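You operate a simulated robot arm through the tools that you are given. There is no shell and no other tool.

The job below is to be done with a simulated robot arm. You get a single attempt, and the scene is never put back.

Task
Set the lamp to 80 % for close work on the blue notebook.
Fine: switch the desk lamp on, turn its dimmer; the notebook in the wooden frame, the magnifier standing on it; the lamp stays on. Set down upright: teal stand magnifier.
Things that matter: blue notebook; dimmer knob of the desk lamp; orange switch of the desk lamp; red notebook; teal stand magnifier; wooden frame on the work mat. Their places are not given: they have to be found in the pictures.

The check looks at the end state, three seconds after you hand in, the way a careful person would. Anything else that was tipped, shoved, dropped, spilled or broken makes it a failure.

Robot
A 7-joint arm with a two-finger parallel gripper, fixed in place. Base frame: the origin is on the floor under the middle of its stand, x ahead of it, y to its left, z up. Lengths are in mm, angles in degrees, forces in N, time in s.
It reaches about 1479 mm from its shoulder. Its first joint turns from -166.0 to 166.0 degrees. Payload 4.4 kg.
The TCP is the grasp point between the finger pads, 23 mm short of the fingertips. In the tool frame z runs along the fingers and y along their closing line. The gripper opens to 94 mm. The fingers are 38 mm wide and 10 mm thick; the gripper's body (54 by 96 mm) begins 39 mm behind the TCP.
Orientation is that of the tool frame in the base frame, as [roll, pitch, yaw] about the fixed x, y, z axes, in that order (R = Rz(yaw) Ry(pitch) Rx(roll)). With the fingers straight down and closing along the base's y, the tool's x points along the base's -x, its y along +y and its z along -z.

Tools
- The arm moves only by the tool servo_tool. Its argument "rows" is a list of rows, each an object of numbers (a shift or turn left out is 0, a gripper value left out holds the last): "tx", "ty", "tz": the shift along the tool's x, y, z in mm; "ax", "ay", "az": the turn, a rotation vector about the tool's x, y, z in degrees; "claw": the closure, from 0 (fully open) to 1 (shut). In form: [{"tx": .., "ty": .., "tz": .., "ax": .., "ay": .., "az": .., "claw": ..}, ...]. A call has 1 to 20 rows; each row shifts and turns the commanded pose from where the row before left it, along the tool's axes as they then stand. Each row takes 0.2 s and may step no farther than 50 mm and 8.6 degrees from the row before; otherwise, or with a gripper value out of range, the whole call is refused. Where a pose cannot be reached the arm comes as near as it can. A force on the tool above 90 N (or 10 N above the force at the start of the call, whichever is more), or a blocked arm, ends the call early, and 0.2 s more pass. Each finger travels about 72 mm/s and halts on what it meets, pressing with about 22 N; the grip force reading is that of the motor and also rises with nothing between the fingers. The clock runs only during rows and for 0.2 s after the last one: add rows that do not move to give the fingers time. It gives the time, the measured TCP pose, the force on the tool (base axes), the opening and the grip force at its end, in the units of the frame above (readings bear some noise), with the torque about the TCP (base axes, N m) and any sound that the robot's microphone picked up.
- Cameras (640 x 400 px; columns grow to the right, rows downward): "scene" is fixed at [49, 499.6, 1332.6]; the picture's right is [-0.17, -0.99, 0.00], its down [-0.53, 0.09, -0.85] and it looks along [0.83, -0.14, -0.53] (base axes); focal length 335 px, centre (320, 200). "wrist" rides on the gripper at [86, 16, -75] in the tool frame; the picture's right is [-0.18, 0.98, 0.00], its down [-0.58, -0.11, -0.81] and it looks along [-0.79, -0.15, 0.59] (tool axes); focal length 243 px, centre (320, 200).
- snapshot(camera): a new picture of that camera. The clock stands still meanwhile.
- point_at(camera, pixels): for up to 12 pixels [column, row] of the newest picture of that camera ("zoom" is the newest enlarged one), the place [x, y, z] in the base frame of the surface seen there, good to about 3 mm. The clock stands still meanwhile.
- enlarge(camera, box): a new picture of the part [left, top, right, bottom] of that camera's present view, enlarged. The clock stands still meanwhile.
- sign_off(): hands the job in; it is judged then, once.

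Open the gripper and draw the arm clear of the work before you hand the job in, unless the task says otherwise.

The tools are called after "Emit:" as a command line: name --argument value ..., lists and objects as JSON in quotes. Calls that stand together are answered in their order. servo_tool: Moves the arm, as the interface text tells. Its arguments: {"type":"object","properties":{"rows":{"type":"array","items":{"type":"object","properties":{"tx":{"type":"number"},"ty":{"type":"number"},"tz":{"type":"number"},"ax":{"type":"number"},"ay":{"type":"number"},"az":{"type":"number"},"claw":{"type":"number"}}}}},"required":["rows"]} The other tools are called the same way: snapshot (camera) takes a picture; point_at (camera, pixels) gives the place of the surface under pixels of a picture; enlarge (camera, box) takes an enlarged picture of a part of a camera's view; sign_off () hands the job in.

At the start:

```text
clock: 0.0
eef_pos: [648.3, 331.7, 1077.8]
tool_rot: [180.0, 0.0, -180.0]
contact_force: [0.0, -0.4, 0.5]
torque: [0.02, 0.02, 0.0]
opening: 94.0
finger_force: 0.1
```

scene: 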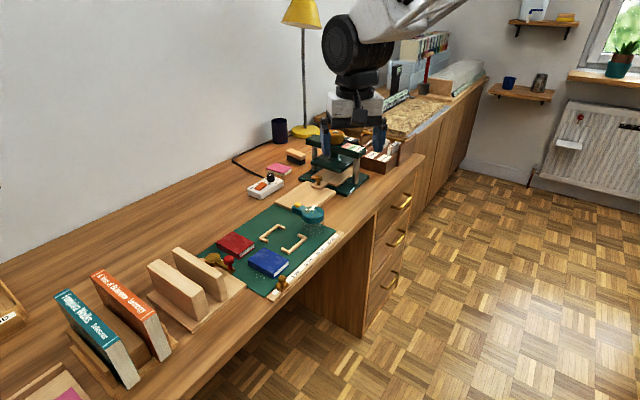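
wrist: 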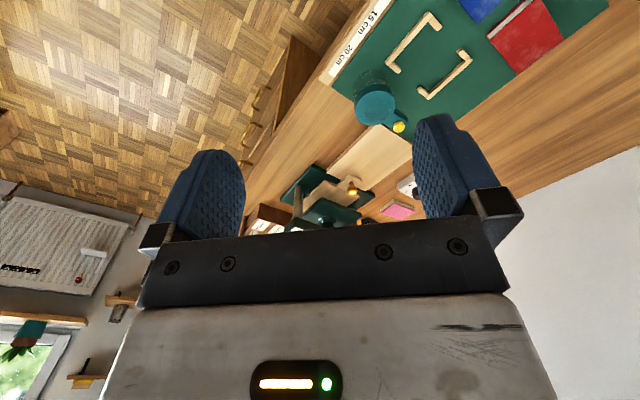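

The scene picture shows the mat with red (235,244) and blue (268,262) notebooks, the frame (283,237), the magnifier (310,213) and the lamp's box (265,187). I enlarge these regions to see details.

Emit:
enlarge --camera "scene" --box '[190, 190, 350, 300]'

Emit:
enlarge --camera "scene" --box '[225, 110, 345, 210]'

Emit:
enlarge --camera "wrist" --box '[320, 0, 640, 200]'

```text
3.64 times, centred on (270, 245) of scene
```

zoom: 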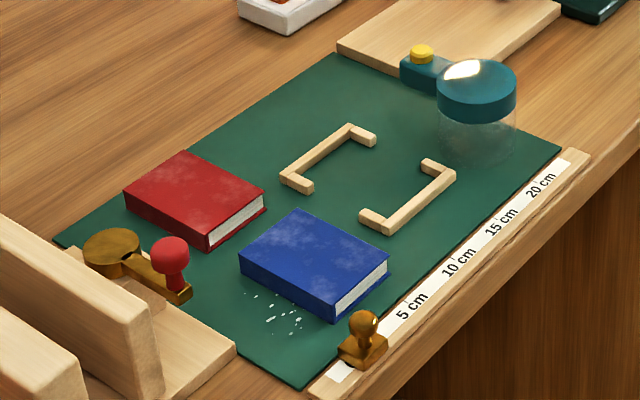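

```text
4.00 times, centred on (285, 160) of scene
```

zoom: 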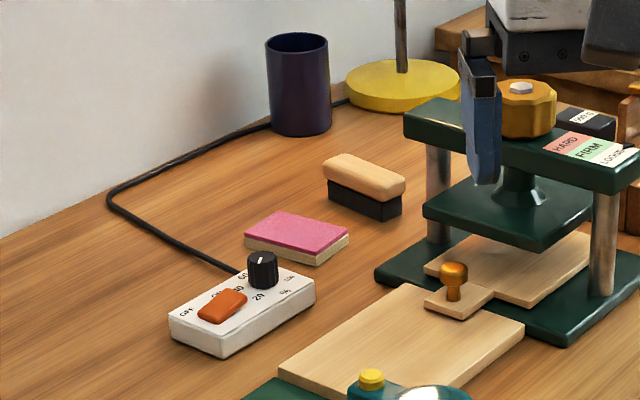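

```text
2.00 times, centred on (480, 100) of wrist
```

zoom: 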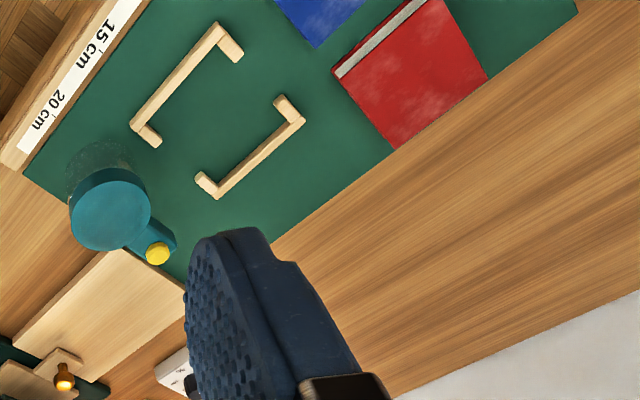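

The zoom pictures show a white box with an orange rocker switch and black dimmer knob with percent labels. I zoom closer on the box to read its scale and measure points.

Emit:
enlarge --camera "scene" --box '[240, 165, 312, 210]'

Emit:
point_at --camera "scene" --pixels '[[265, 187], [235, 244], [268, 262], [283, 237], [310, 212], [295, 208], [282, 283], [225, 262], [305, 195], [270, 178], [300, 130], [330, 250]]'

```text
8.89 times, centred on (276, 188) of scene
```

zoom: 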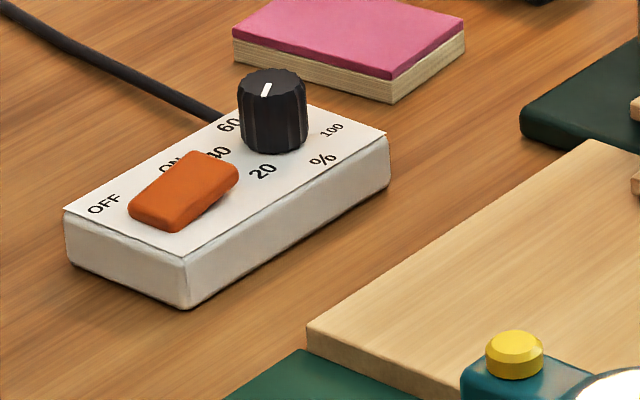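

```text
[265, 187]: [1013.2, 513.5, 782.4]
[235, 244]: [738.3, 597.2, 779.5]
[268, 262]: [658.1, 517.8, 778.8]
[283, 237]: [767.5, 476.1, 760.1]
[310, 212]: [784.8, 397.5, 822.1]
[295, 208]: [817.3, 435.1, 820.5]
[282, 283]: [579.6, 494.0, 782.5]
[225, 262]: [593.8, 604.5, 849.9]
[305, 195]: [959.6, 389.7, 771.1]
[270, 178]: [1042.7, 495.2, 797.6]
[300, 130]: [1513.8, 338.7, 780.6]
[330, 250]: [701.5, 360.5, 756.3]
```

I measure the box's corners, switch ends, knob top and the labels from this zoom picture.

Emit:
point_at --camera "zoom" --pixels '[[66, 210], [186, 258], [386, 136], [310, 105], [270, 88], [180, 198], [205, 165], [150, 208], [262, 171], [216, 152], [228, 124], [332, 130]]'

Emit:
point_at --camera "zoom" --pixels '[[272, 82], [262, 97], [250, 90], [292, 90], [275, 150], [325, 158], [168, 163], [105, 204], [188, 305], [225, 172], [150, 214], [185, 225]]'

```text
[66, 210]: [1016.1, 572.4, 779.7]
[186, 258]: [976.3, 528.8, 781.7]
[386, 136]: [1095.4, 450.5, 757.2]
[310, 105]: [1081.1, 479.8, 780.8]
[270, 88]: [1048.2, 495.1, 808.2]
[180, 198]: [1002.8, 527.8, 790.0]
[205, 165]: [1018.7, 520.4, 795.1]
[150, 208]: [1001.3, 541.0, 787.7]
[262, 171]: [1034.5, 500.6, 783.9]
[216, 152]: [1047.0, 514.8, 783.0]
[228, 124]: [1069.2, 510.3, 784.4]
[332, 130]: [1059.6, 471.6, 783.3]
```

```text
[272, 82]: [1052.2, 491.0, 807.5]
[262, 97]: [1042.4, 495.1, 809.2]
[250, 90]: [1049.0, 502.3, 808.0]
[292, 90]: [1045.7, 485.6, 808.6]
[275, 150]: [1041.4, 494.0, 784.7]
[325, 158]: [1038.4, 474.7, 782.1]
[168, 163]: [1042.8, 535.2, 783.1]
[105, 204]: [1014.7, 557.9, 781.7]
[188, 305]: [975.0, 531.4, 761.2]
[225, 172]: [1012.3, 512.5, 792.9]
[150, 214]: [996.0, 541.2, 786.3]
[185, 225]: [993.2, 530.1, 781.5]
```

The box top is at z≈782 with the knob near (1052,495) and the scale rising clockwise from 20 to 100; the switch and pointer need a closer view. I move the open gripper to look down at the box from above.

Emit:
servo_tool --rows '[{"tx": -36.9, "ty": 21.6, "tz": 18.9}, {"tx": -36.9, "ty": 21.6, "tz": 18.9}, {"tx": -36.9, "ty": 21.6, "tz": 18.9}, {"tx": -36.9, "ty": 21.6, "tz": 18.9}, {"tx": -36.9, "ty": 21.6, "tz": 18.9}, {"tx": -36.9, "ty": 21.6, "tz": 18.9}, {"tx": -36.9, "ty": 21.6, "tz": 18.9}, {"tx": -36.9, "ty": 21.6, "tz": 18.9}, {"tx": -36.9, "ty": 21.6, "tz": 18.9}, {"ay": 7.5}, {"ay": 7.5}, {"ay": 7.5}, {"ay": 7.5}, {}]'

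Emit:
snapshot --camera "wrist"

Emit:
snapshot --camera "scene"

```text
clock: 3.0
eef_pos: [981.2, 525.4, 908.1]
tool_rot: [180.0, -30.2, -180.0]
contact_force: [-0.1, -0.2, -0.1]
torque: [0.0, -0.01, 0.01]
opening: 94.0
finger_force: 0.1
```

```text
taken
```

wrist: 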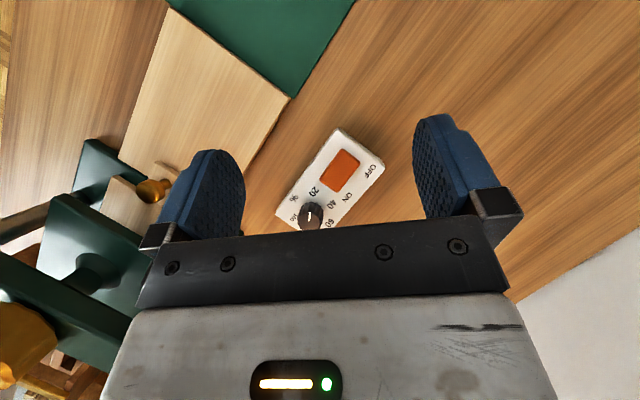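

```text
taken
```

scene: 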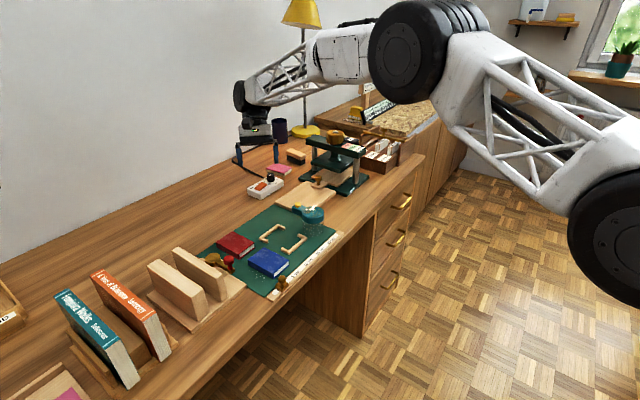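

The box lies at (330,180) in the wrist view, the knob partly near the gripper body at (312,215). I enlarge and also shift the tool 60 mm ahead to see the whole scale.

Emit:
servo_tool --rows '[{"tx": -30.3, "tz": -17.5}, {"tx": -30.3, "tz": -17.5}, {}]'

Emit:
enlarge --camera "wrist" --box '[250, 60, 400, 200]'

```text
clock: 3.8
eef_pos: [1050.4, 526.2, 908.0]
tool_rot: [-180.0, -29.9, 179.9]
contact_force: [0.5, -0.1, 0.2]
torque: [-0.01, -0.01, 0.0]
opening: 93.7
finger_force: 0.1
```

```text
2.86 times, centred on (325, 130) of wrist
```

zoom: 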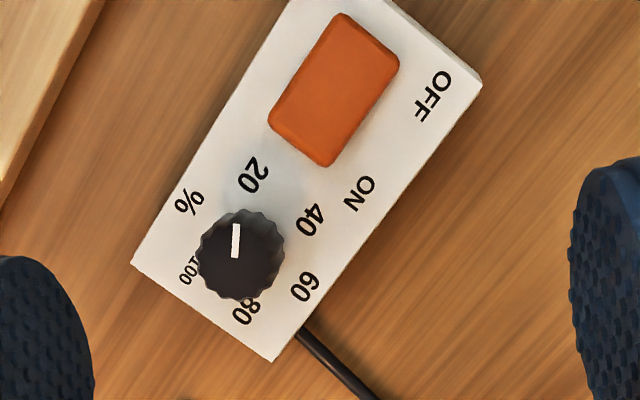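

Now the full scale is readable: 20, 40, 60, 80 (244,310), 100, with the pointer at (236,240). I measure the labels, pointer, and switch points from this zoom.

Emit:
point_at --camera "zoom" --pixels '[[253, 175], [310, 219], [305, 286], [244, 311], [188, 271], [188, 201], [236, 226], [235, 255], [240, 252], [205, 240], [278, 245], [240, 292]]'

Emit:
point_at --camera "zoom" --pixels '[[342, 14], [398, 62], [328, 166], [270, 122], [370, 40], [298, 143], [334, 90], [482, 80], [273, 361], [132, 264], [365, 193], [435, 95]]'

```text
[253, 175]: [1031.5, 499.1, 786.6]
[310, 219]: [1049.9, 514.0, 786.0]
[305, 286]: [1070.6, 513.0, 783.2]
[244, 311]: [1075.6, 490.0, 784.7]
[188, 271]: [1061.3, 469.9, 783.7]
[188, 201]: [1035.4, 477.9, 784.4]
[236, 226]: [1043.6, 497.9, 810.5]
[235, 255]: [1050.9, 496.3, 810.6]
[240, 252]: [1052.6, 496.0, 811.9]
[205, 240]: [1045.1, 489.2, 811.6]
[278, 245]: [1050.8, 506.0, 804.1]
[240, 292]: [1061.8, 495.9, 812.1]
```

```text
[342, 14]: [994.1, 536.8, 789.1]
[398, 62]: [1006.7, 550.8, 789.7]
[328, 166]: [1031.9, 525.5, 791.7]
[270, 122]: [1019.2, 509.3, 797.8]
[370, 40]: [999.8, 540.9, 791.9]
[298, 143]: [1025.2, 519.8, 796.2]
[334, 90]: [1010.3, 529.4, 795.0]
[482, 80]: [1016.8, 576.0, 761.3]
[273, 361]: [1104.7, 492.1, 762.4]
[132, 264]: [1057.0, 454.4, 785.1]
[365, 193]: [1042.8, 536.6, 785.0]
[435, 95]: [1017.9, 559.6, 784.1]
```

The rocker's raised end is the ON end near (1025,518,797), and the pointer stands at 20, so the knob needs about 180° clockwise. Before working there I check the surroundings: the press, pink pad, and brush in the scene picture.

Emit:
snapshot --camera "scene"

Emit:
point_at --camera "scene" --pixels '[[308, 139], [330, 136], [351, 156], [366, 149], [337, 132], [280, 167], [279, 175], [290, 154], [318, 181], [340, 188], [278, 127], [300, 20]]'

Emit:
enlarge --camera "scene" --box '[220, 100, 350, 210]'

```text
taken
```

scene: 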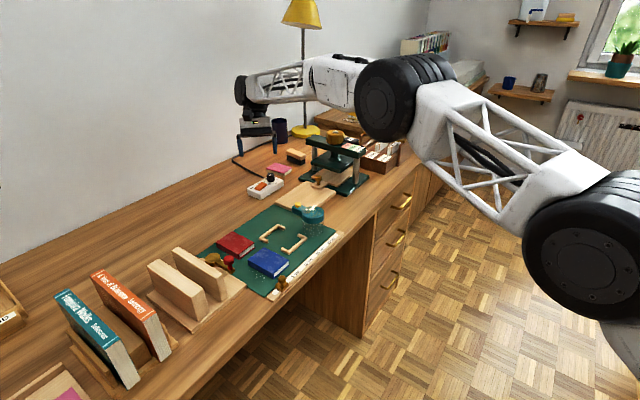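

```text
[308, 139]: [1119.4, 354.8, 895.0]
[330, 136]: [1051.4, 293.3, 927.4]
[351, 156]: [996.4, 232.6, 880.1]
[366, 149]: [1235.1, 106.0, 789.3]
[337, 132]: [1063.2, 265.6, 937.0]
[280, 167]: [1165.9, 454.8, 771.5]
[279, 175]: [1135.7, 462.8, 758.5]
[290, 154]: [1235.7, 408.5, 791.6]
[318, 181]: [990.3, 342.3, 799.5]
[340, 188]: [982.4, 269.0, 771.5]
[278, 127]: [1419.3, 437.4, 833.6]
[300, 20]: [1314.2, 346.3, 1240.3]
```

```text
3.64 times, centred on (285, 155) of scene
```

zoom: 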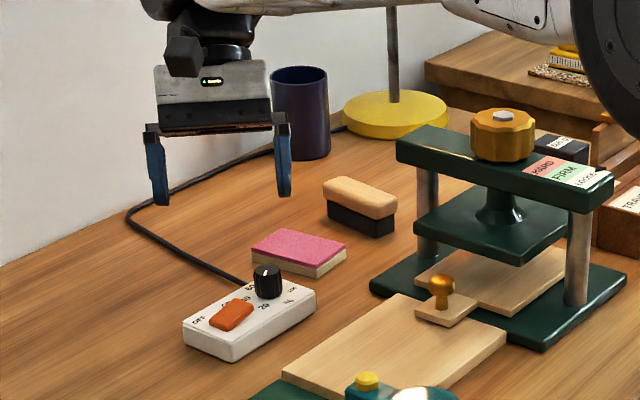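

The press (top z≈895 at y<370), pink pad and brush are well away from the box. I straighten the tool, turn it 45° so the finger width lies across the rocker, and close the gripper.

Emit:
servo_tool --rows '[{"ay": -7.5}, {"ay": -7.5}, {"ay": -7.5}, {"ay": -7.5}, {"az": -7.5, "claw": 1}, {"az": -7.5}, {"az": -7.5}, {"az": -7.5}, {"az": -7.5}, {"az": -7.5}, {}, {}]'

Emit:
snapshot --camera "wrist"

```text
clock: 6.4
eef_pos: [1050.1, 525.8, 907.2]
tool_rot: [-179.9, 0.1, -135.0]
contact_force: [-0.3, -1.1, -0.2]
torque: [0.04, 0.04, 0.01]
opening: 0.0
finger_force: 21.8
```

```text
taken
```

wrist: 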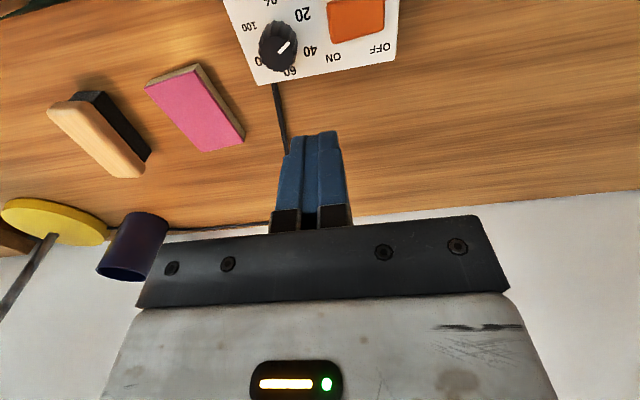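

The tool is now straight down at yaw −135 with closed fingers, the knob seen at (278,45) and the rocker at (355,18). I move over the rocker's ON end to z≈840 and take a close look.

Emit:
servo_tool --rows '[{"tx": 23.3, "ty": 10.6}, {"tz": 33.5}, {"tz": 33.5}, {}, {}]'

Emit:
snapshot --camera "wrist"

Emit:
enlarge --camera "scene" --box '[230, 145, 310, 205]'

```text
clock: 7.6
eef_pos: [1025.9, 518.6, 840.7]
tool_rot: [180.0, 0.0, -134.9]
contact_force: [0.8, -0.3, -0.6]
torque: [0.03, -0.02, -0.03]
opening: 0.0
finger_force: 22.4
```

```text
taken
```

wrist: 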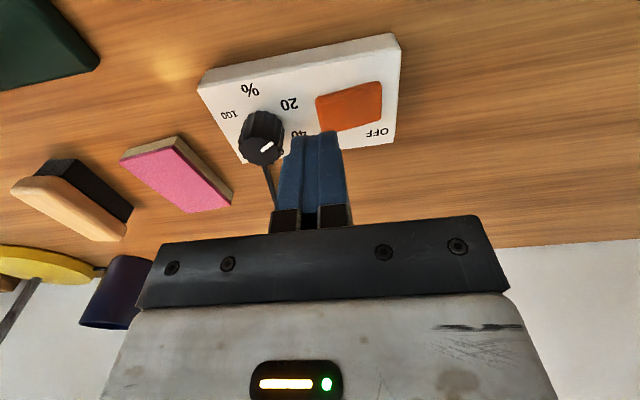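

```text
6.67 times, centred on (270, 175) of scene
```

zoom: 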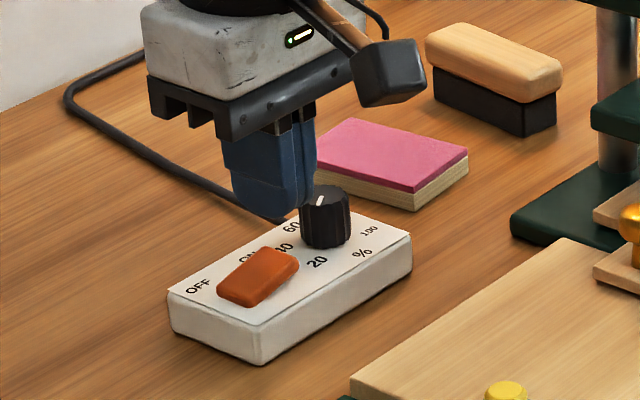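

The closed fingertips hang at z≈817 right over the ON end, clear of the knob. I lower to just above the rocker, then press in small steps.

Emit:
servo_tool --rows '[{"ty": -2, "tz": 9}, {"tz": 8}, {"tz": 2}, {"tz": 2}, {}]'

```text
clock: 8.8
eef_pos: [1028.3, 516.3, 820.3]
tool_rot: [-180.0, 0.0, -135.0]
contact_force: [0.8, 0.3, -0.3]
torque: [0.01, 0.01, -0.01]
opening: 0.0
finger_force: 21.6
```

Still no contact at z 820.3; I keep pressing in 2 mm steps and watch the force.

Emit:
servo_tool --rows '[{"tz": 2}, {"tz": 2}, {}]'

```text
clock: 9.6
eef_pos: [1027.6, 516.0, 816.2]
tool_rot: [-180.0, 0.0, -134.9]
contact_force: [0.7, -1.2, 1.0]
torque: [-0.01, 0.01, 0.0]
opening: 0.0
finger_force: 21.9
```

Force is still about 1 N at z 816 (tips ≈793). I check with a zoom whether the tips are at the rocker.

Emit:
enlarge --camera "scene" --box '[240, 160, 300, 205]'

Emit:
enlarge --camera "wrist" --box '[220, 40, 420, 200]'

```text
8.89 times, centred on (270, 182) of scene
```

zoom: 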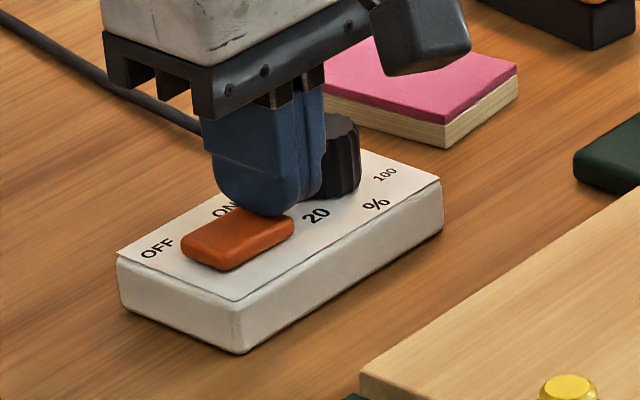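

```text
2.50 times, centred on (320, 120) of wrist
```

zoom: 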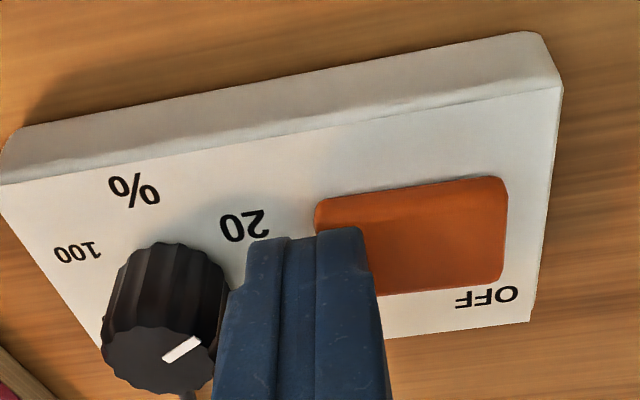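

The fingertips sit at the ON end edge of the rocker at zoom (340,235), with a gap to the knob. I continue pressing a few millimetres.

Emit:
servo_tool --rows '[{"tz": 1.5}, {"tz": 1.5}, {}]'

```text
clock: 10.4
eef_pos: [1028.2, 516.3, 814.3]
tool_rot: [179.9, 0.1, -135.0]
contact_force: [-11.6, -3.6, 19.3]
torque: [-0.01, 0.44, 0.11]
opening: 0.0
finger_force: 21.8
heard: click
```

A click was heard with about 19 N of push. I lift straight up and look at the switch and lamp.

Emit:
servo_tool --rows '[{"tz": -5}, {"tz": -20}, {"tz": -40}, {"tx": -30, "tz": -40}, {}]'

Emit:
snapshot --camera "scene"

Emit:
enlarge --camera "scene" --box '[240, 160, 300, 205]'

```text
clock: 11.6
eef_pos: [1049.0, 537.9, 917.6]
tool_rot: [180.0, -0.1, -135.0]
contact_force: [-0.2, 0.5, 0.4]
torque: [0.01, -0.05, 0.01]
opening: 0.0
finger_force: 22.0
```

```text
taken
```

scene: 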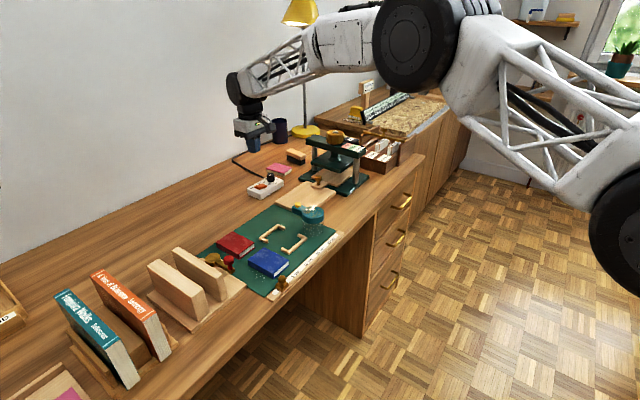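

```text
8.89 times, centred on (270, 182) of scene
```

zoom: 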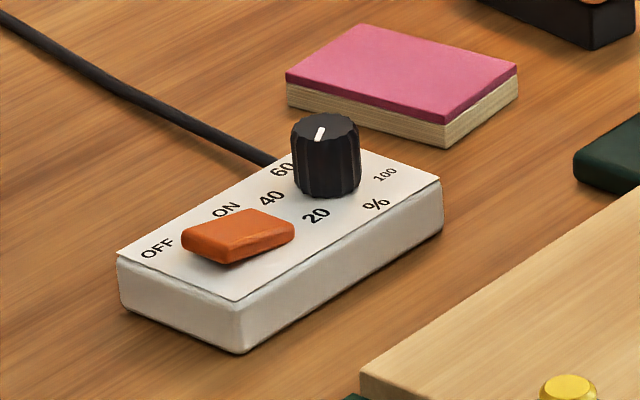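

The rocker is now tipped to ON (left end raised at zoom (185,250)). I check the lamp head for light.

Emit:
enlarge --camera "scene" --box '[260, 0, 350, 60]'

```text
6.67 times, centred on (305, 30) of scene
```

zoom: 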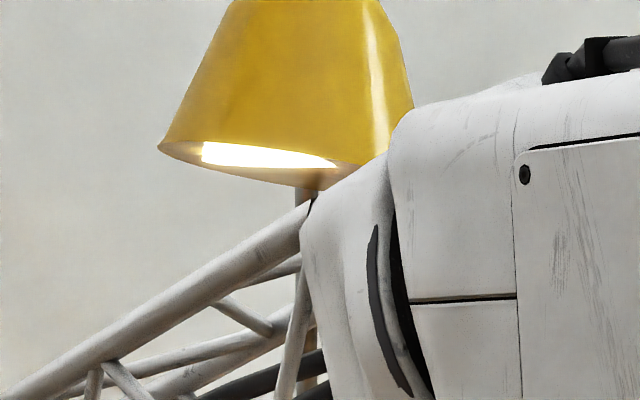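

The lamp is glowing. Next the dimmer: I first take a fresh wrist view to locate the knob's centre and pointer precisely.

Emit:
servo_tool --rows '[{"ay": 7.5, "claw": 0.55}, {"ay": 7.5}, {"ay": 7.5}, {"ay": 7.5}, {"ay": 7.5}, {"ay": 7.5}, {}]'

Emit:
snapshot --camera "wrist"

```text
clock: 13.2
eef_pos: [1030.7, 528.4, 911.7]
tool_rot: [-180.0, -41.3, -135.1]
contact_force: [0.1, -0.6, 0.0]
torque: [-0.02, 0.01, 0.02]
opening: 42.3
finger_force: 0.0
out of reach, approached as far as the arm can: row 6
```

```text
taken
```

wrist: 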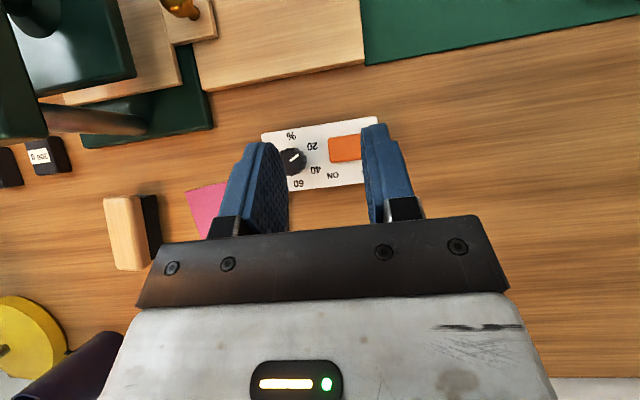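

The tilt reached its limit but the knob is now viewed nearly from above at (293,161). I enlarge it and measure.

Emit:
enlarge --camera "wrist" --box '[260, 115, 370, 195]'

```text
5.00 times, centred on (315, 155) of wrist
```

zoom: 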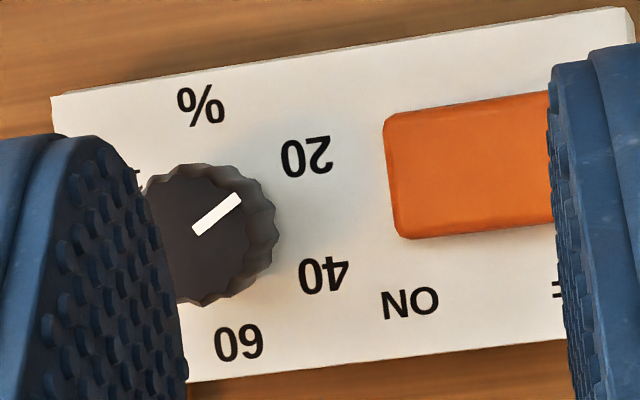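

I measure pointer ends, rim points and labels here.

Emit:
point_at --camera "zoom" --pixels '[[238, 197], [196, 231], [195, 166], [150, 185], [243, 190], [258, 235], [205, 292], [306, 156], [323, 274], [238, 343], [200, 105], [240, 270]]'

```text
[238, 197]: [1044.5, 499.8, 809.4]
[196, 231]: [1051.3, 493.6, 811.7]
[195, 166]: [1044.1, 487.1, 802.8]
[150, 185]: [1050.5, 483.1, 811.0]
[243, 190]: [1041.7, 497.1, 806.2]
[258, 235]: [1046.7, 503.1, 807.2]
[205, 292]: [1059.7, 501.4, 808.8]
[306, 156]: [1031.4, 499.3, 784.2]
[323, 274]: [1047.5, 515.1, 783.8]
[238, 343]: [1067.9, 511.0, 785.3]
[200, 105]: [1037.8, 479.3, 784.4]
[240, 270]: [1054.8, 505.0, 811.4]
```

The pointer stands right at 20 (≈167° in base), label 80 lies at about −11°, and the knob's centre is ≈(1052,494), radius 11. I straighten the tool again and read the pose.

Emit:
servo_tool --rows '[{"ay": -7.5}, {"ay": -7.5}, {"ay": -7.5}, {"ay": -7.5}, {"ay": -7.5}, {"ay": -3.7}, {}]'

```text
clock: 14.8
eef_pos: [1031.2, 527.2, 911.1]
tool_rot: [-180.0, 0.0, -135.0]
contact_force: [0.9, 0.0, 1.5]
torque: [-0.02, -0.02, 0.0]
opening: 42.4
finger_force: 0.1
```

Straight down again at (1031,527). I move over the knob axis and turn to yaw −90 to test the available wrist range.

Emit:
servo_tool --rows '[{"tx": 8.6, "ty": -38}, {"az": -7.5}, {"az": -7.5}, {"az": -7.5}, {"az": -7.5}, {"az": -7.5}, {"az": -7.5}, {}]'

```text
clock: 16.6
eef_pos: [1050.9, 495.3, 911.3]
tool_rot: [179.9, 0.0, -89.9]
contact_force: [0.7, 0.3, -0.3]
torque: [0.0, 0.01, -0.02]
opening: 42.4
finger_force: 0.1
```

Yaw −90 is fine. I test the full 180° turn in the air here before gripping the knob.

Emit:
servo_tool --rows '[{"az": 8.5}, {"az": 8.5}, {"az": 8.5}, {"az": 8.5}, {"az": 8.5}, {"az": 8.5}, {"az": 8.5}, {"az": 8.5}, {"az": 8.5}, {"az": 8.5}, {"az": 8.5}, {"az": 8.5}, {"az": 8.5}, {"az": 8.5}, {"az": 8.5}, {"az": 8.5}, {"az": 8.5}, {"az": 8.5}, {"az": 8.5}, {"az": 8.5}]'

```text
clock: 20.8
eef_pos: [1052.4, 493.6, 912.8]
tool_rot: [180.0, 0.0, 99.9]
contact_force: [-0.1, 1.3, -0.2]
torque: [-0.01, -0.02, 0.02]
opening: 42.1
finger_force: 0.1
```

The whole turn is reachable. I rotate back to yaw −90 before descending on the knob.

Emit:
servo_tool --rows '[{"az": -8.5}, {"az": -8.5}, {"az": -8.5}, {"az": -8.5}, {"az": -8.5}, {"az": -8.5}, {"az": -8.5}, {"az": -8.5}, {"az": -8.5}, {"az": -8.5}, {"az": -8.5}, {"az": -8.5}, {"az": -8.5}, {"az": -8.5}, {"az": -8.5}, {"az": -8.5}, {"az": -8.5}, {"az": -8.5}, {"az": -8.5}, {"az": -8.5}]'

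Emit:
snapshot --camera "wrist"

```text
clock: 25.0
eef_pos: [1052.1, 495.7, 910.9]
tool_rot: [-180.0, -0.1, -89.9]
contact_force: [0.3, -0.5, 0.4]
torque: [0.02, -0.02, 0.0]
opening: 42.1
finger_force: 0.2
```

```text
taken
```

wrist: 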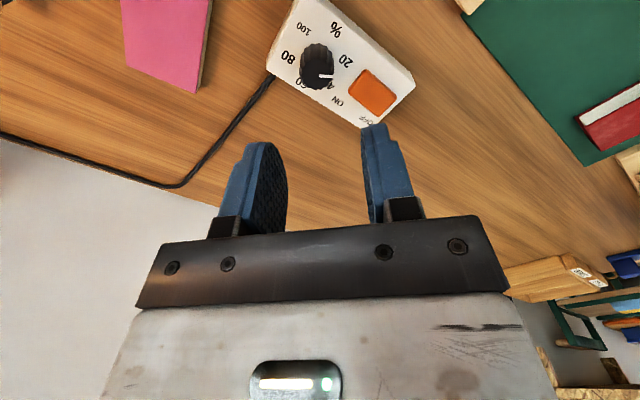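

The knob at (318,65) is centred between the fingers' line. I narrow the opening to ~32 mm to clear the rocker, and descend in steps to just above the knob top.

Emit:
servo_tool --rows '[{"tx": 0.7, "claw": 0.66}, {"tz": 40}, {"tz": 30}, {}, {}]'

Emit:
enlarge --camera "wrist" --box '[220, 60, 420, 220]'

Emit:
enlarge --camera "scene" --box '[240, 155, 304, 200]'

```text
clock: 26.2
eef_pos: [1052.5, 494.7, 841.2]
tool_rot: [179.9, 0.0, -89.9]
contact_force: [-0.4, 0.4, -0.8]
torque: [-0.02, 0.0, 0.01]
opening: 32.2
finger_force: 0.1
```

```text
2.50 times, centred on (320, 140) of wrist
```

zoom: 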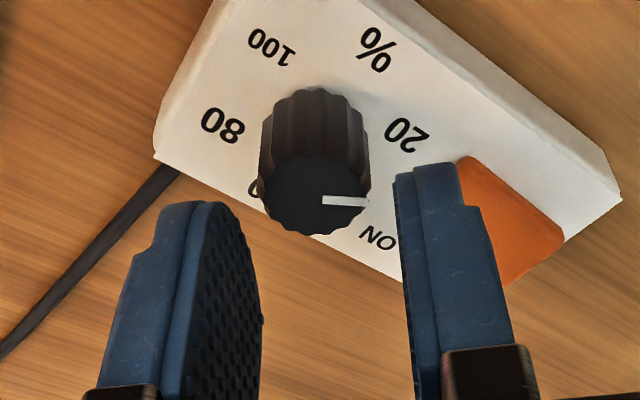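

```text
8.89 times, centred on (272, 178) of scene
```

zoom: 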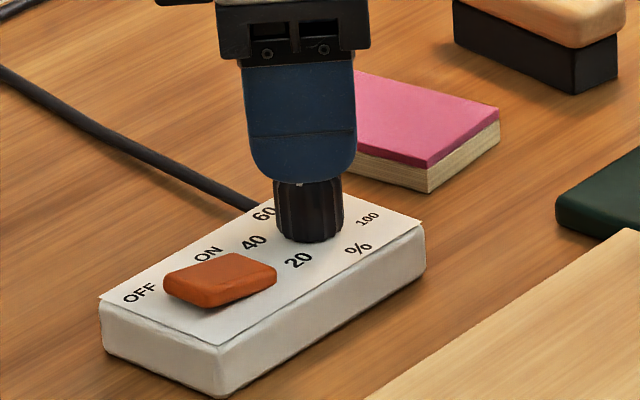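

Fingers straddle the knob evenly, tips at z≈818. I lower to TCP z≈812 so the pads cover the knob without touching the box top.

Emit:
servo_tool --rows '[{"tz": 12}, {"tz": 10}, {"tz": 6}, {}]'

Emit:
enlarge --camera "wrist" --box '[220, 60, 420, 220]'

```text
clock: 27.2
eef_pos: [1052.1, 492.7, 812.7]
tool_rot: [180.0, 0.0, -90.1]
contact_force: [-0.4, -0.4, 0.4]
torque: [0.01, -0.05, -0.01]
opening: 32.1
finger_force: 0.1
```

```text
2.50 times, centred on (320, 140) of wrist
```

zoom: 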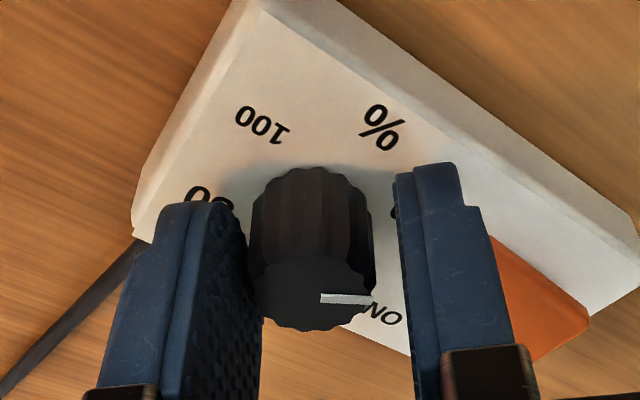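

Both fingers are beside the knob with no contact. I zoom in to centre on the knob more exactly before closing.

Emit:
enlarge --camera "wrist" --box '[280, 130, 360, 200]'

Emit:
point_at --camera "zoom" --pixels '[[320, 200], [320, 300], [320, 350]]'

```text
5.71 times, centred on (320, 165) of wrist
```

zoom: 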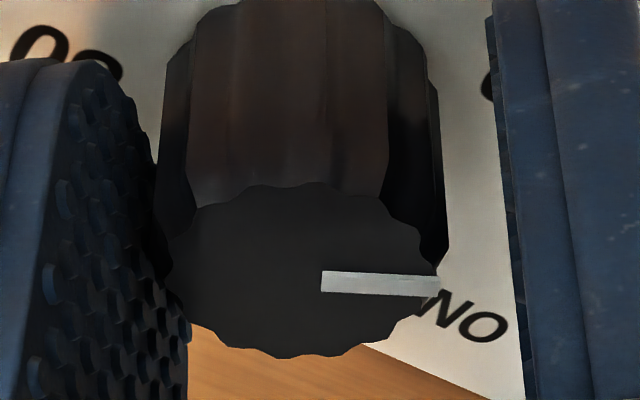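

```text
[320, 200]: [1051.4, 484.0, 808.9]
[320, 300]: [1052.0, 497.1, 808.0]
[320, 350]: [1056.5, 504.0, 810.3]
```

The knob top's centre is at wrist pixel ≈(317,177), about 1.1 mm toward −tool-y of the grasp centre. I correct that small offset and close the gripper gently.

Emit:
servo_tool --rows '[{"tx": -0.6, "ty": -1.1}, {"claw": 0.76}, {"claw": 0.8}, {}, {}]'

```text
clock: 28.4
eef_pos: [1054.9, 494.1, 814.1]
tool_rot: [180.0, 0.0, -90.0]
contact_force: [14.4, -0.9, -2.0]
torque: [0.11, -0.31, 0.03]
opening: 25.7
finger_force: 8.1
```

The fingers stopped at 25.7 mm with 14 N toward +x, suggesting I'm off-centre along x or only one pad presses. I look before going further.

Emit:
enlarge --camera "wrist" --box '[270, 110, 370, 200]'

Emit:
enlarge --camera "scene" --box '[240, 155, 304, 200]'

```text
4.44 times, centred on (320, 155) of wrist
```

zoom: 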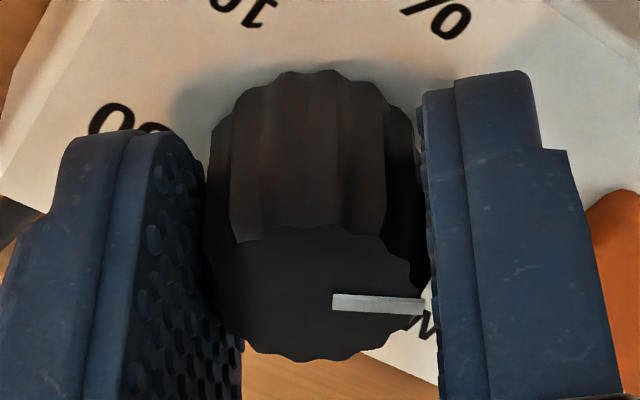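

```text
8.89 times, centred on (272, 178) of scene
```

zoom: 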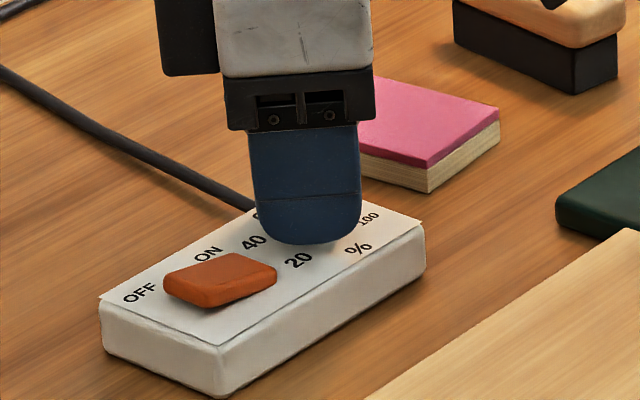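

The left (+x) pad touches while a small gap remains on the right. I shift ~1.3 mm toward +x to balance and read again.

Emit:
servo_tool --rows '[{"ty": -1.3}, {}, {}]'

```text
clock: 29.2
eef_pos: [1055.2, 493.2, 812.9]
tool_rot: [-180.0, 0.0, -90.1]
contact_force: [-3.7, -9.4, 6.3]
torque: [-0.47, 0.14, -0.05]
opening: 24.0
finger_force: 45.0
```

Now it's nearly balanced with a firm grip at 24 mm. I begin turning clockwise (az +) in moderate steps and watch forces.

Emit:
servo_tool --rows '[{"az": 6}, {"az": 6}, {"az": 6}, {}]'

```text
clock: 30.2
eef_pos: [1054.6, 494.2, 814.8]
tool_rot: [179.9, -0.1, -108.2]
contact_force: [-12.1, -16.1, 12.2]
torque: [-0.4, 0.32, 0.04]
opening: 24.1
finger_force: 44.7
```

Side forces of about 12–16 N build up, meaning my rotation axis is ~1 mm off in +x/+y. I shift to relieve them and look at the knob.

Emit:
servo_tool --rows '[{"tx": 1.3, "ty": 0.4, "tz": -0.7}, {}]'

Emit:
enlarge --camera "wrist" --box '[270, 110, 370, 200]'

```text
clock: 30.8
eef_pos: [1054.5, 493.5, 813.8]
tool_rot: [179.9, -0.1, -108.1]
contact_force: [33.2, 15.7, -9.6]
torque: [0.81, -0.9, -0.02]
opening: 24.0
finger_force: 44.8
```

```text
4.44 times, centred on (320, 155) of wrist
```

zoom: 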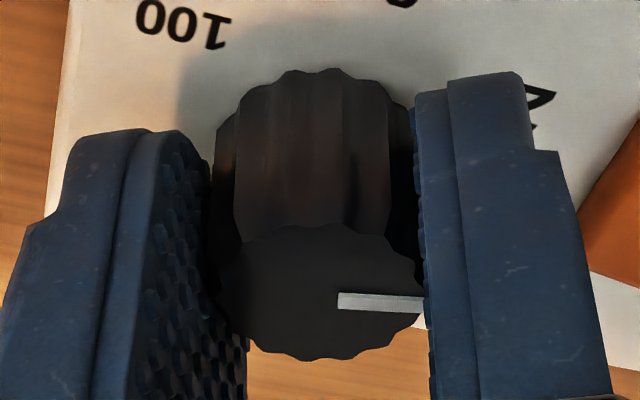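

The knob does turn with the grip; my correction overshot (33 N). I move back about half.

Emit:
servo_tool --rows '[{"tx": -0.7, "ty": -0.42, "tz": 0.3}, {}]'

```text
clock: 31.4
eef_pos: [1052.9, 494.2, 813.9]
tool_rot: [-180.0, -0.1, -108.1]
contact_force: [27.6, 17.0, -6.5]
torque: [0.86, -0.84, 0.01]
opening: 24.3
finger_force: 45.1
```

Force barely changed, so I wait a moment to see whether it settles.

Emit:
servo_tool --rows '[{}, {}, {}]'

```text
clock: 32.2
eef_pos: [1054.8, 494.5, 812.5]
tool_rot: [179.9, 0.0, -108.0]
contact_force: [29.3, 20.6, -5.2]
torque: [0.44, -0.69, 0.0]
opening: 24.3
finger_force: 45.4
```

The force is steady at (29,21) N, acting at the fingertips. I shift another ~1 mm along the force direction to relieve it.

Emit:
servo_tool --rows '[{"tx": -0.8, "ty": -0.6}, {}, {}]'

```text
clock: 33.0
eef_pos: [1054.9, 495.2, 813.5]
tool_rot: [179.9, -0.2, -108.0]
contact_force: [-12.1, 0.7, 9.6]
torque: [-0.61, 0.56, 0.0]
opening: 24.2
finger_force: 45.1
```

Now about −12 N in x only, near neutral. I continue turning another 24°.

Emit:
servo_tool --rows '[{"az": 6}, {"az": 6}, {"az": 6}, {"az": 6}, {}]'

```text
clock: 34.2
eef_pos: [1054.6, 494.4, 813.1]
tool_rot: [180.0, -0.1, -132.0]
contact_force: [-45.2, -15.9, 15.6]
torque: [-0.35, 1.14, 0.02]
opening: 24.3
finger_force: 45.3
```

Force grew to −45 N in x; I shift ~0.85 mm in that direction to re-centre.

Emit:
servo_tool --rows '[{"tx": 0.75, "ty": 0.35, "tz": -0.3}, {}]'

```text
clock: 34.8
eef_pos: [1054.7, 494.7, 814.0]
tool_rot: [-180.0, 0.1, -132.0]
contact_force: [-16.0, -3.3, 2.6]
torque: [0.1, 0.11, 0.01]
opening: 24.2
finger_force: 44.6
```

Force is down to −16 N. I add a further small shift and continue the turn by 24°.

Emit:
servo_tool --rows '[{"tx": 0.3, "ty": 0.2}, {"az": 6}, {"az": 6}, {"az": 6}, {"az": 6}, {}]'

```text
clock: 36.2
eef_pos: [1053.0, 494.5, 814.7]
tool_rot: [-180.0, 0.0, -156.1]
contact_force: [33.1, 16.6, -15.3]
torque: [0.33, -0.86, 0.0]
opening: 24.1
finger_force: 45.0
```

Force is now (33,17) N; I shift ~0.6 mm that way and keep turning.

Emit:
servo_tool --rows '[{"tx": -0.5, "ty": 0.07, "tz": 0.3}, {}]'

Emit:
enlarge --camera "wrist" --box '[270, 110, 370, 200]'

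```text
clock: 36.8
eef_pos: [1054.4, 493.0, 814.9]
tool_rot: [180.0, -0.1, -155.9]
contact_force: [11.5, 4.4, -2.3]
torque: [-0.01, -0.01, -0.03]
opening: 23.7
finger_force: 45.4
```

```text
4.44 times, centred on (320, 155) of wrist
```

zoom: 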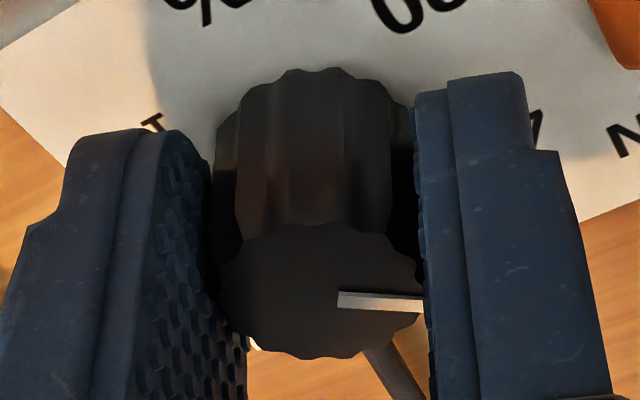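

The knob follows the grip (pointer still right in the tool view) and force is low. I continue another 24°.

Emit:
servo_tool --rows '[{"tx": -0.15, "az": 6}, {"az": 6}, {"az": 6}, {"az": 6}, {}]'

```text
clock: 38.0
eef_pos: [1054.6, 493.9, 814.6]
tool_rot: [-179.9, 0.1, 179.9]
contact_force: [-1.7, -11.1, 4.5]
torque: [-0.23, 0.44, 0.01]
opening: 24.2
finger_force: 44.9
```

Forces stay low (11 N). I continue with another 30°.

Emit:
servo_tool --rows '[{"ty": -0.2, "az": 6}, {"az": 6}, {"az": 6}, {"az": 6}, {"az": 6}, {}]'

```text
clock: 39.4
eef_pos: [1054.2, 494.8, 813.7]
tool_rot: [180.0, 0.0, 149.9]
contact_force: [7.4, -4.0, -1.1]
torque: [-0.17, -0.41, 0.0]
opening: 24.1
finger_force: 44.8
```

Very low forces now at yaw 150. I keep turning 30° further.

Emit:
servo_tool --rows '[{"az": 6}, {"az": 6}, {"az": 6}, {"az": 6}, {"az": 6}, {}]'

```text
clock: 40.8
eef_pos: [1055.3, 493.1, 813.8]
tool_rot: [-180.0, 0.0, 119.9]
contact_force: [11.4, -2.1, 0.3]
torque: [0.04, -0.25, 0.01]
opening: 24.1
finger_force: 45.0
```

150° done, pointer should be near 70%. I turn 24° more and then inspect the pointer against the labels.

Emit:
servo_tool --rows '[{"az": 6}, {"az": 6}, {"az": 6}, {"az": 6}, {}]'

Emit:
enlarge --camera "wrist" --box '[250, 60, 390, 200]'

Emit:
enlarge --camera "scene" --box '[240, 155, 304, 200]'

```text
clock: 42.0
eef_pos: [1054.6, 493.2, 813.7]
tool_rot: [179.9, 0.0, 96.1]
contact_force: [3.0, 0.0, 5.6]
torque: [0.08, -0.01, 0.0]
opening: 24.4
finger_force: 45.0
```

```text
2.86 times, centred on (320, 130) of wrist
```

zoom: 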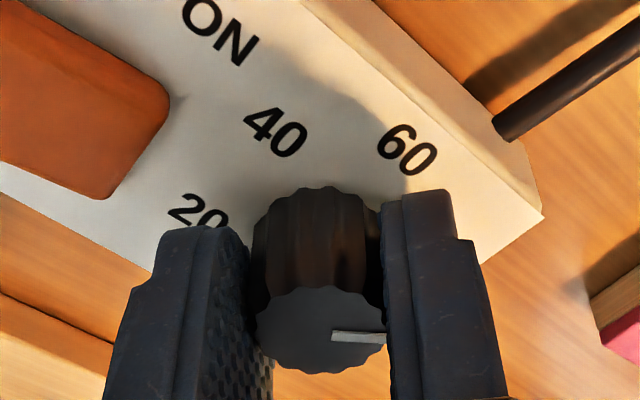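

```text
8.89 times, centred on (272, 178) of scene
```

zoom: 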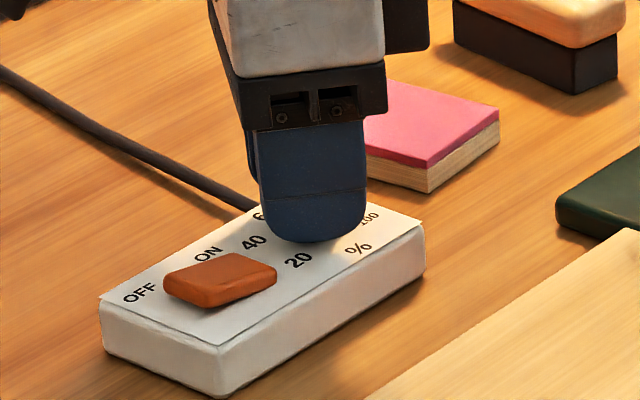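

The lamp light is clearly brighter, and 174° have been turned; the labels' spacing calls for about 177°. I add 3° and then open the gripper slightly and rise to inspect.

Emit:
servo_tool --rows '[{"az": 3}, {}, {"claw": 0.66}, {}, {"tz": -10}, {"tz": -25}, {"tz": -40}, {}]'

Emit:
snapshot --camera "wrist"

Emit:
enlarge --camera "scene" --box '[240, 155, 304, 200]'

```text
clock: 43.8
eef_pos: [1054.6, 494.4, 890.2]
tool_rot: [-180.0, 0.1, 93.0]
contact_force: [-0.3, 0.4, 0.0]
torque: [-0.02, 0.03, -0.01]
opening: 31.9
finger_force: 0.1
```

```text
taken
```

wrist: 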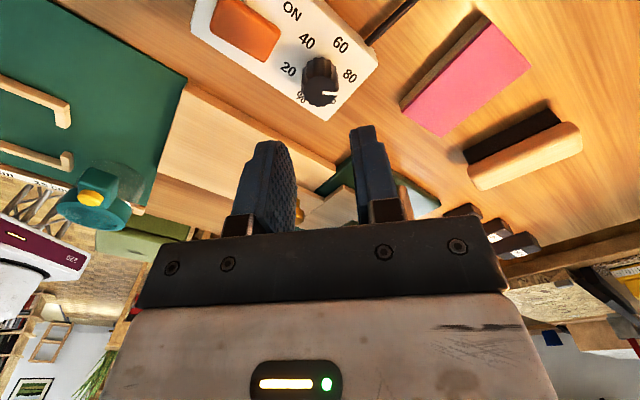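

```text
8.89 times, centred on (272, 178) of scene
```

zoom: 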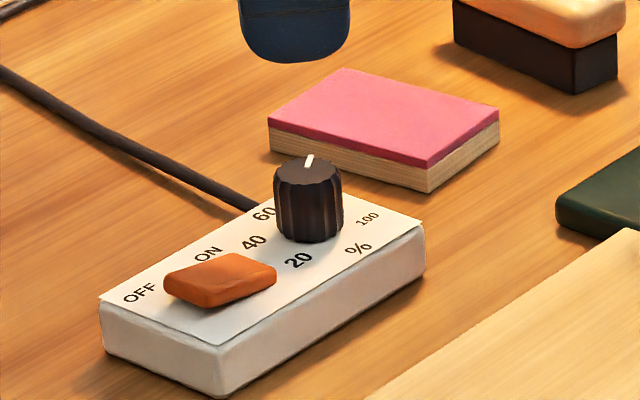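

The pointer now points to the upper right side in the scene view. I go back to the earlier overhead viewing pose (yaw 180, tilt 30°) to compare pointer and label 80.

Emit:
servo_tool --rows '[{"tz": -20}, {"az": -8}, {"az": -8}, {"az": -8}, {"az": -8}, {"az": -8}, {"az": -8}, {"az": -8}, {"az": -8}, {"az": -8}, {"az": -8}, {"az": -7}, {"tx": 4, "ty": 32}, {"ay": 7.5}, {"ay": 7.5}, {"ay": 7.5}, {"ay": 7.5}, {}]'

Emit:
enlarge --camera "wrist" --box '[250, 60, 400, 200]'

```text
clock: 47.6
eef_pos: [1051.4, 527.0, 908.7]
tool_rot: [180.0, -30.2, 180.0]
contact_force: [0.1, -0.1, 0.1]
torque: [0.03, 0.02, 0.0]
opening: 32.1
finger_force: 0.1
```

```text
2.86 times, centred on (325, 130) of wrist
```

zoom: 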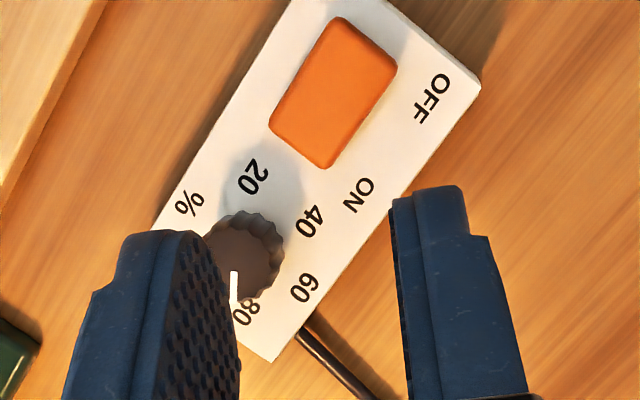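

Box unmoved; the pointer now aims close to 80 but the left finger hides part. I open the gripper fully and enlarge for an exact comparison.

Emit:
servo_tool --rows '[{"claw": 0}, {}, {}, {}]'

Emit:
enlarge --camera "wrist" --box '[265, 105, 335, 185]'

```text
clock: 48.6
eef_pos: [1050.6, 526.0, 910.4]
tool_rot: [180.0, -30.0, -179.9]
contact_force: [0.9, 0.6, 0.0]
torque: [-0.01, 0.0, 0.02]
opening: 94.0
finger_force: 0.1
```

```text
5.00 times, centred on (300, 145) of wrist
```

zoom: 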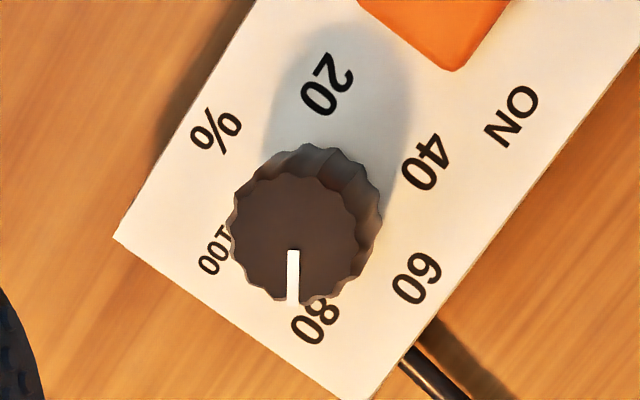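

Label spacing is exactly 60° and 80 sits at −15°; the pointer is at about −12°, i.e. ≈79 %, which I'll recheck at the end. Now I move back to look down on the mat with notebooks, frame and magnifier.

Emit:
servo_tool --rows '[{"tx": 45.7, "ty": 1.1, "tz": 12.3}, {"tx": 45.7, "ty": 1.1, "tz": 12.3}, {"tx": 45.7, "ty": 1.1, "tz": 12.3}, {"tx": 45.7, "ty": 1.1, "tz": 12.3}, {"tx": 45.7, "ty": 1.1, "tz": 12.3}, {"tx": 45.7, "ty": 1.1, "tz": 12.3}, {"tx": 45.7, "ty": 1.1, "tz": 12.3}, {"tx": 45.7, "ty": 1.1, "tz": 12.3}, {"tx": 45.7, "ty": 1.1, "tz": 12.3}, {"tx": 45.7, "ty": 1.1, "tz": 12.3}, {}]'

Emit:
snapshot --camera "wrist"

Emit:
snapshot --camera "scene"

```text
clock: 51.0
eef_pos: [591.8, 538.1, 1030.2]
tool_rot: [180.0, -29.9, -180.0]
contact_force: [0.2, -0.1, -0.5]
torque: [-0.01, 0.0, 0.0]
opening: 94.1
finger_force: 0.0
```

```text
taken
```

wrist: 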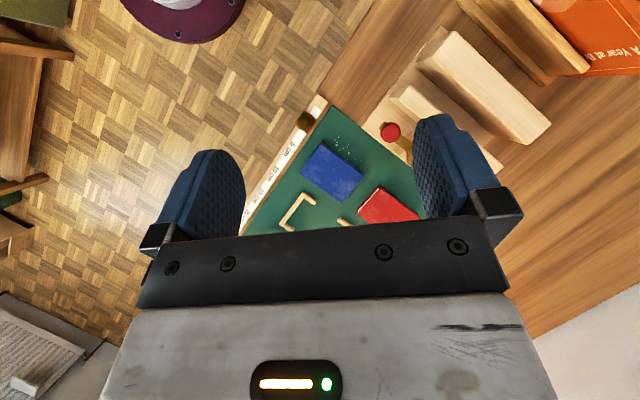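

```text
taken
```

scene: 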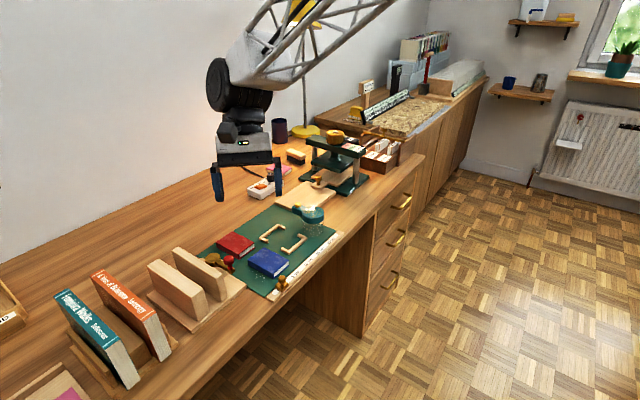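

The mat appears in the lower middle, so I'm too far back; I shift 150 mm ahead and lower a little.

Emit:
servo_tool --rows '[{"tx": -43, "tz": -14}, {"tx": -43, "tz": -14}, {"tx": -43, "tz": -14}, {}]'

Emit:
snapshot --camera "wrist"

```text
clock: 52.0
eef_pos: [726.9, 537.0, 1003.1]
tool_rot: [-179.9, -30.0, -180.0]
contact_force: [0.3, -1.0, 0.1]
torque: [0.01, 0.02, -0.01]
opening: 93.8
finger_force: 0.0
```

```text
taken
```

wrist: 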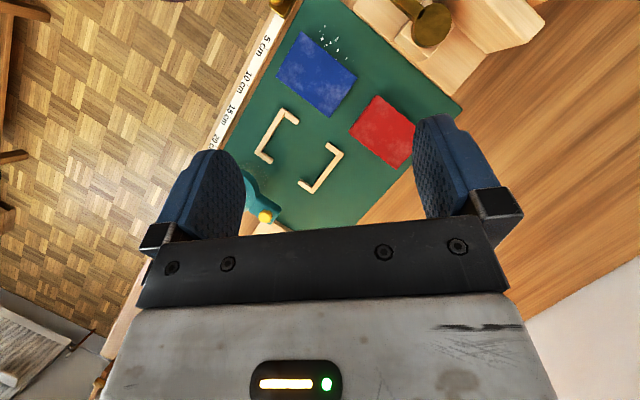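

Good view of the blue notebook (316,75) and the frame (298,150). I enlarge both for measuring.

Emit:
enlarge --camera "wrist" --box '[240, 20, 440, 220]'

```text
2.00 times, centred on (340, 120) of wrist
```

zoom: 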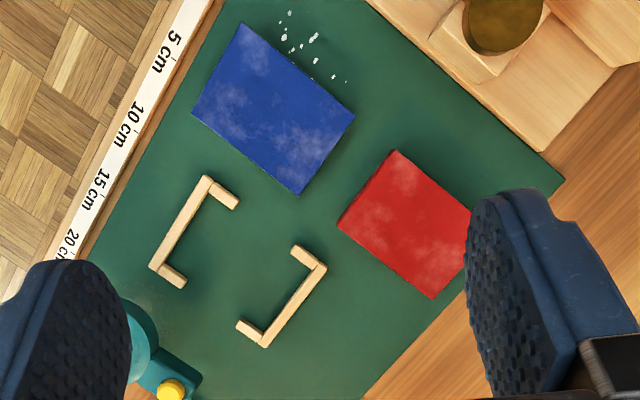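

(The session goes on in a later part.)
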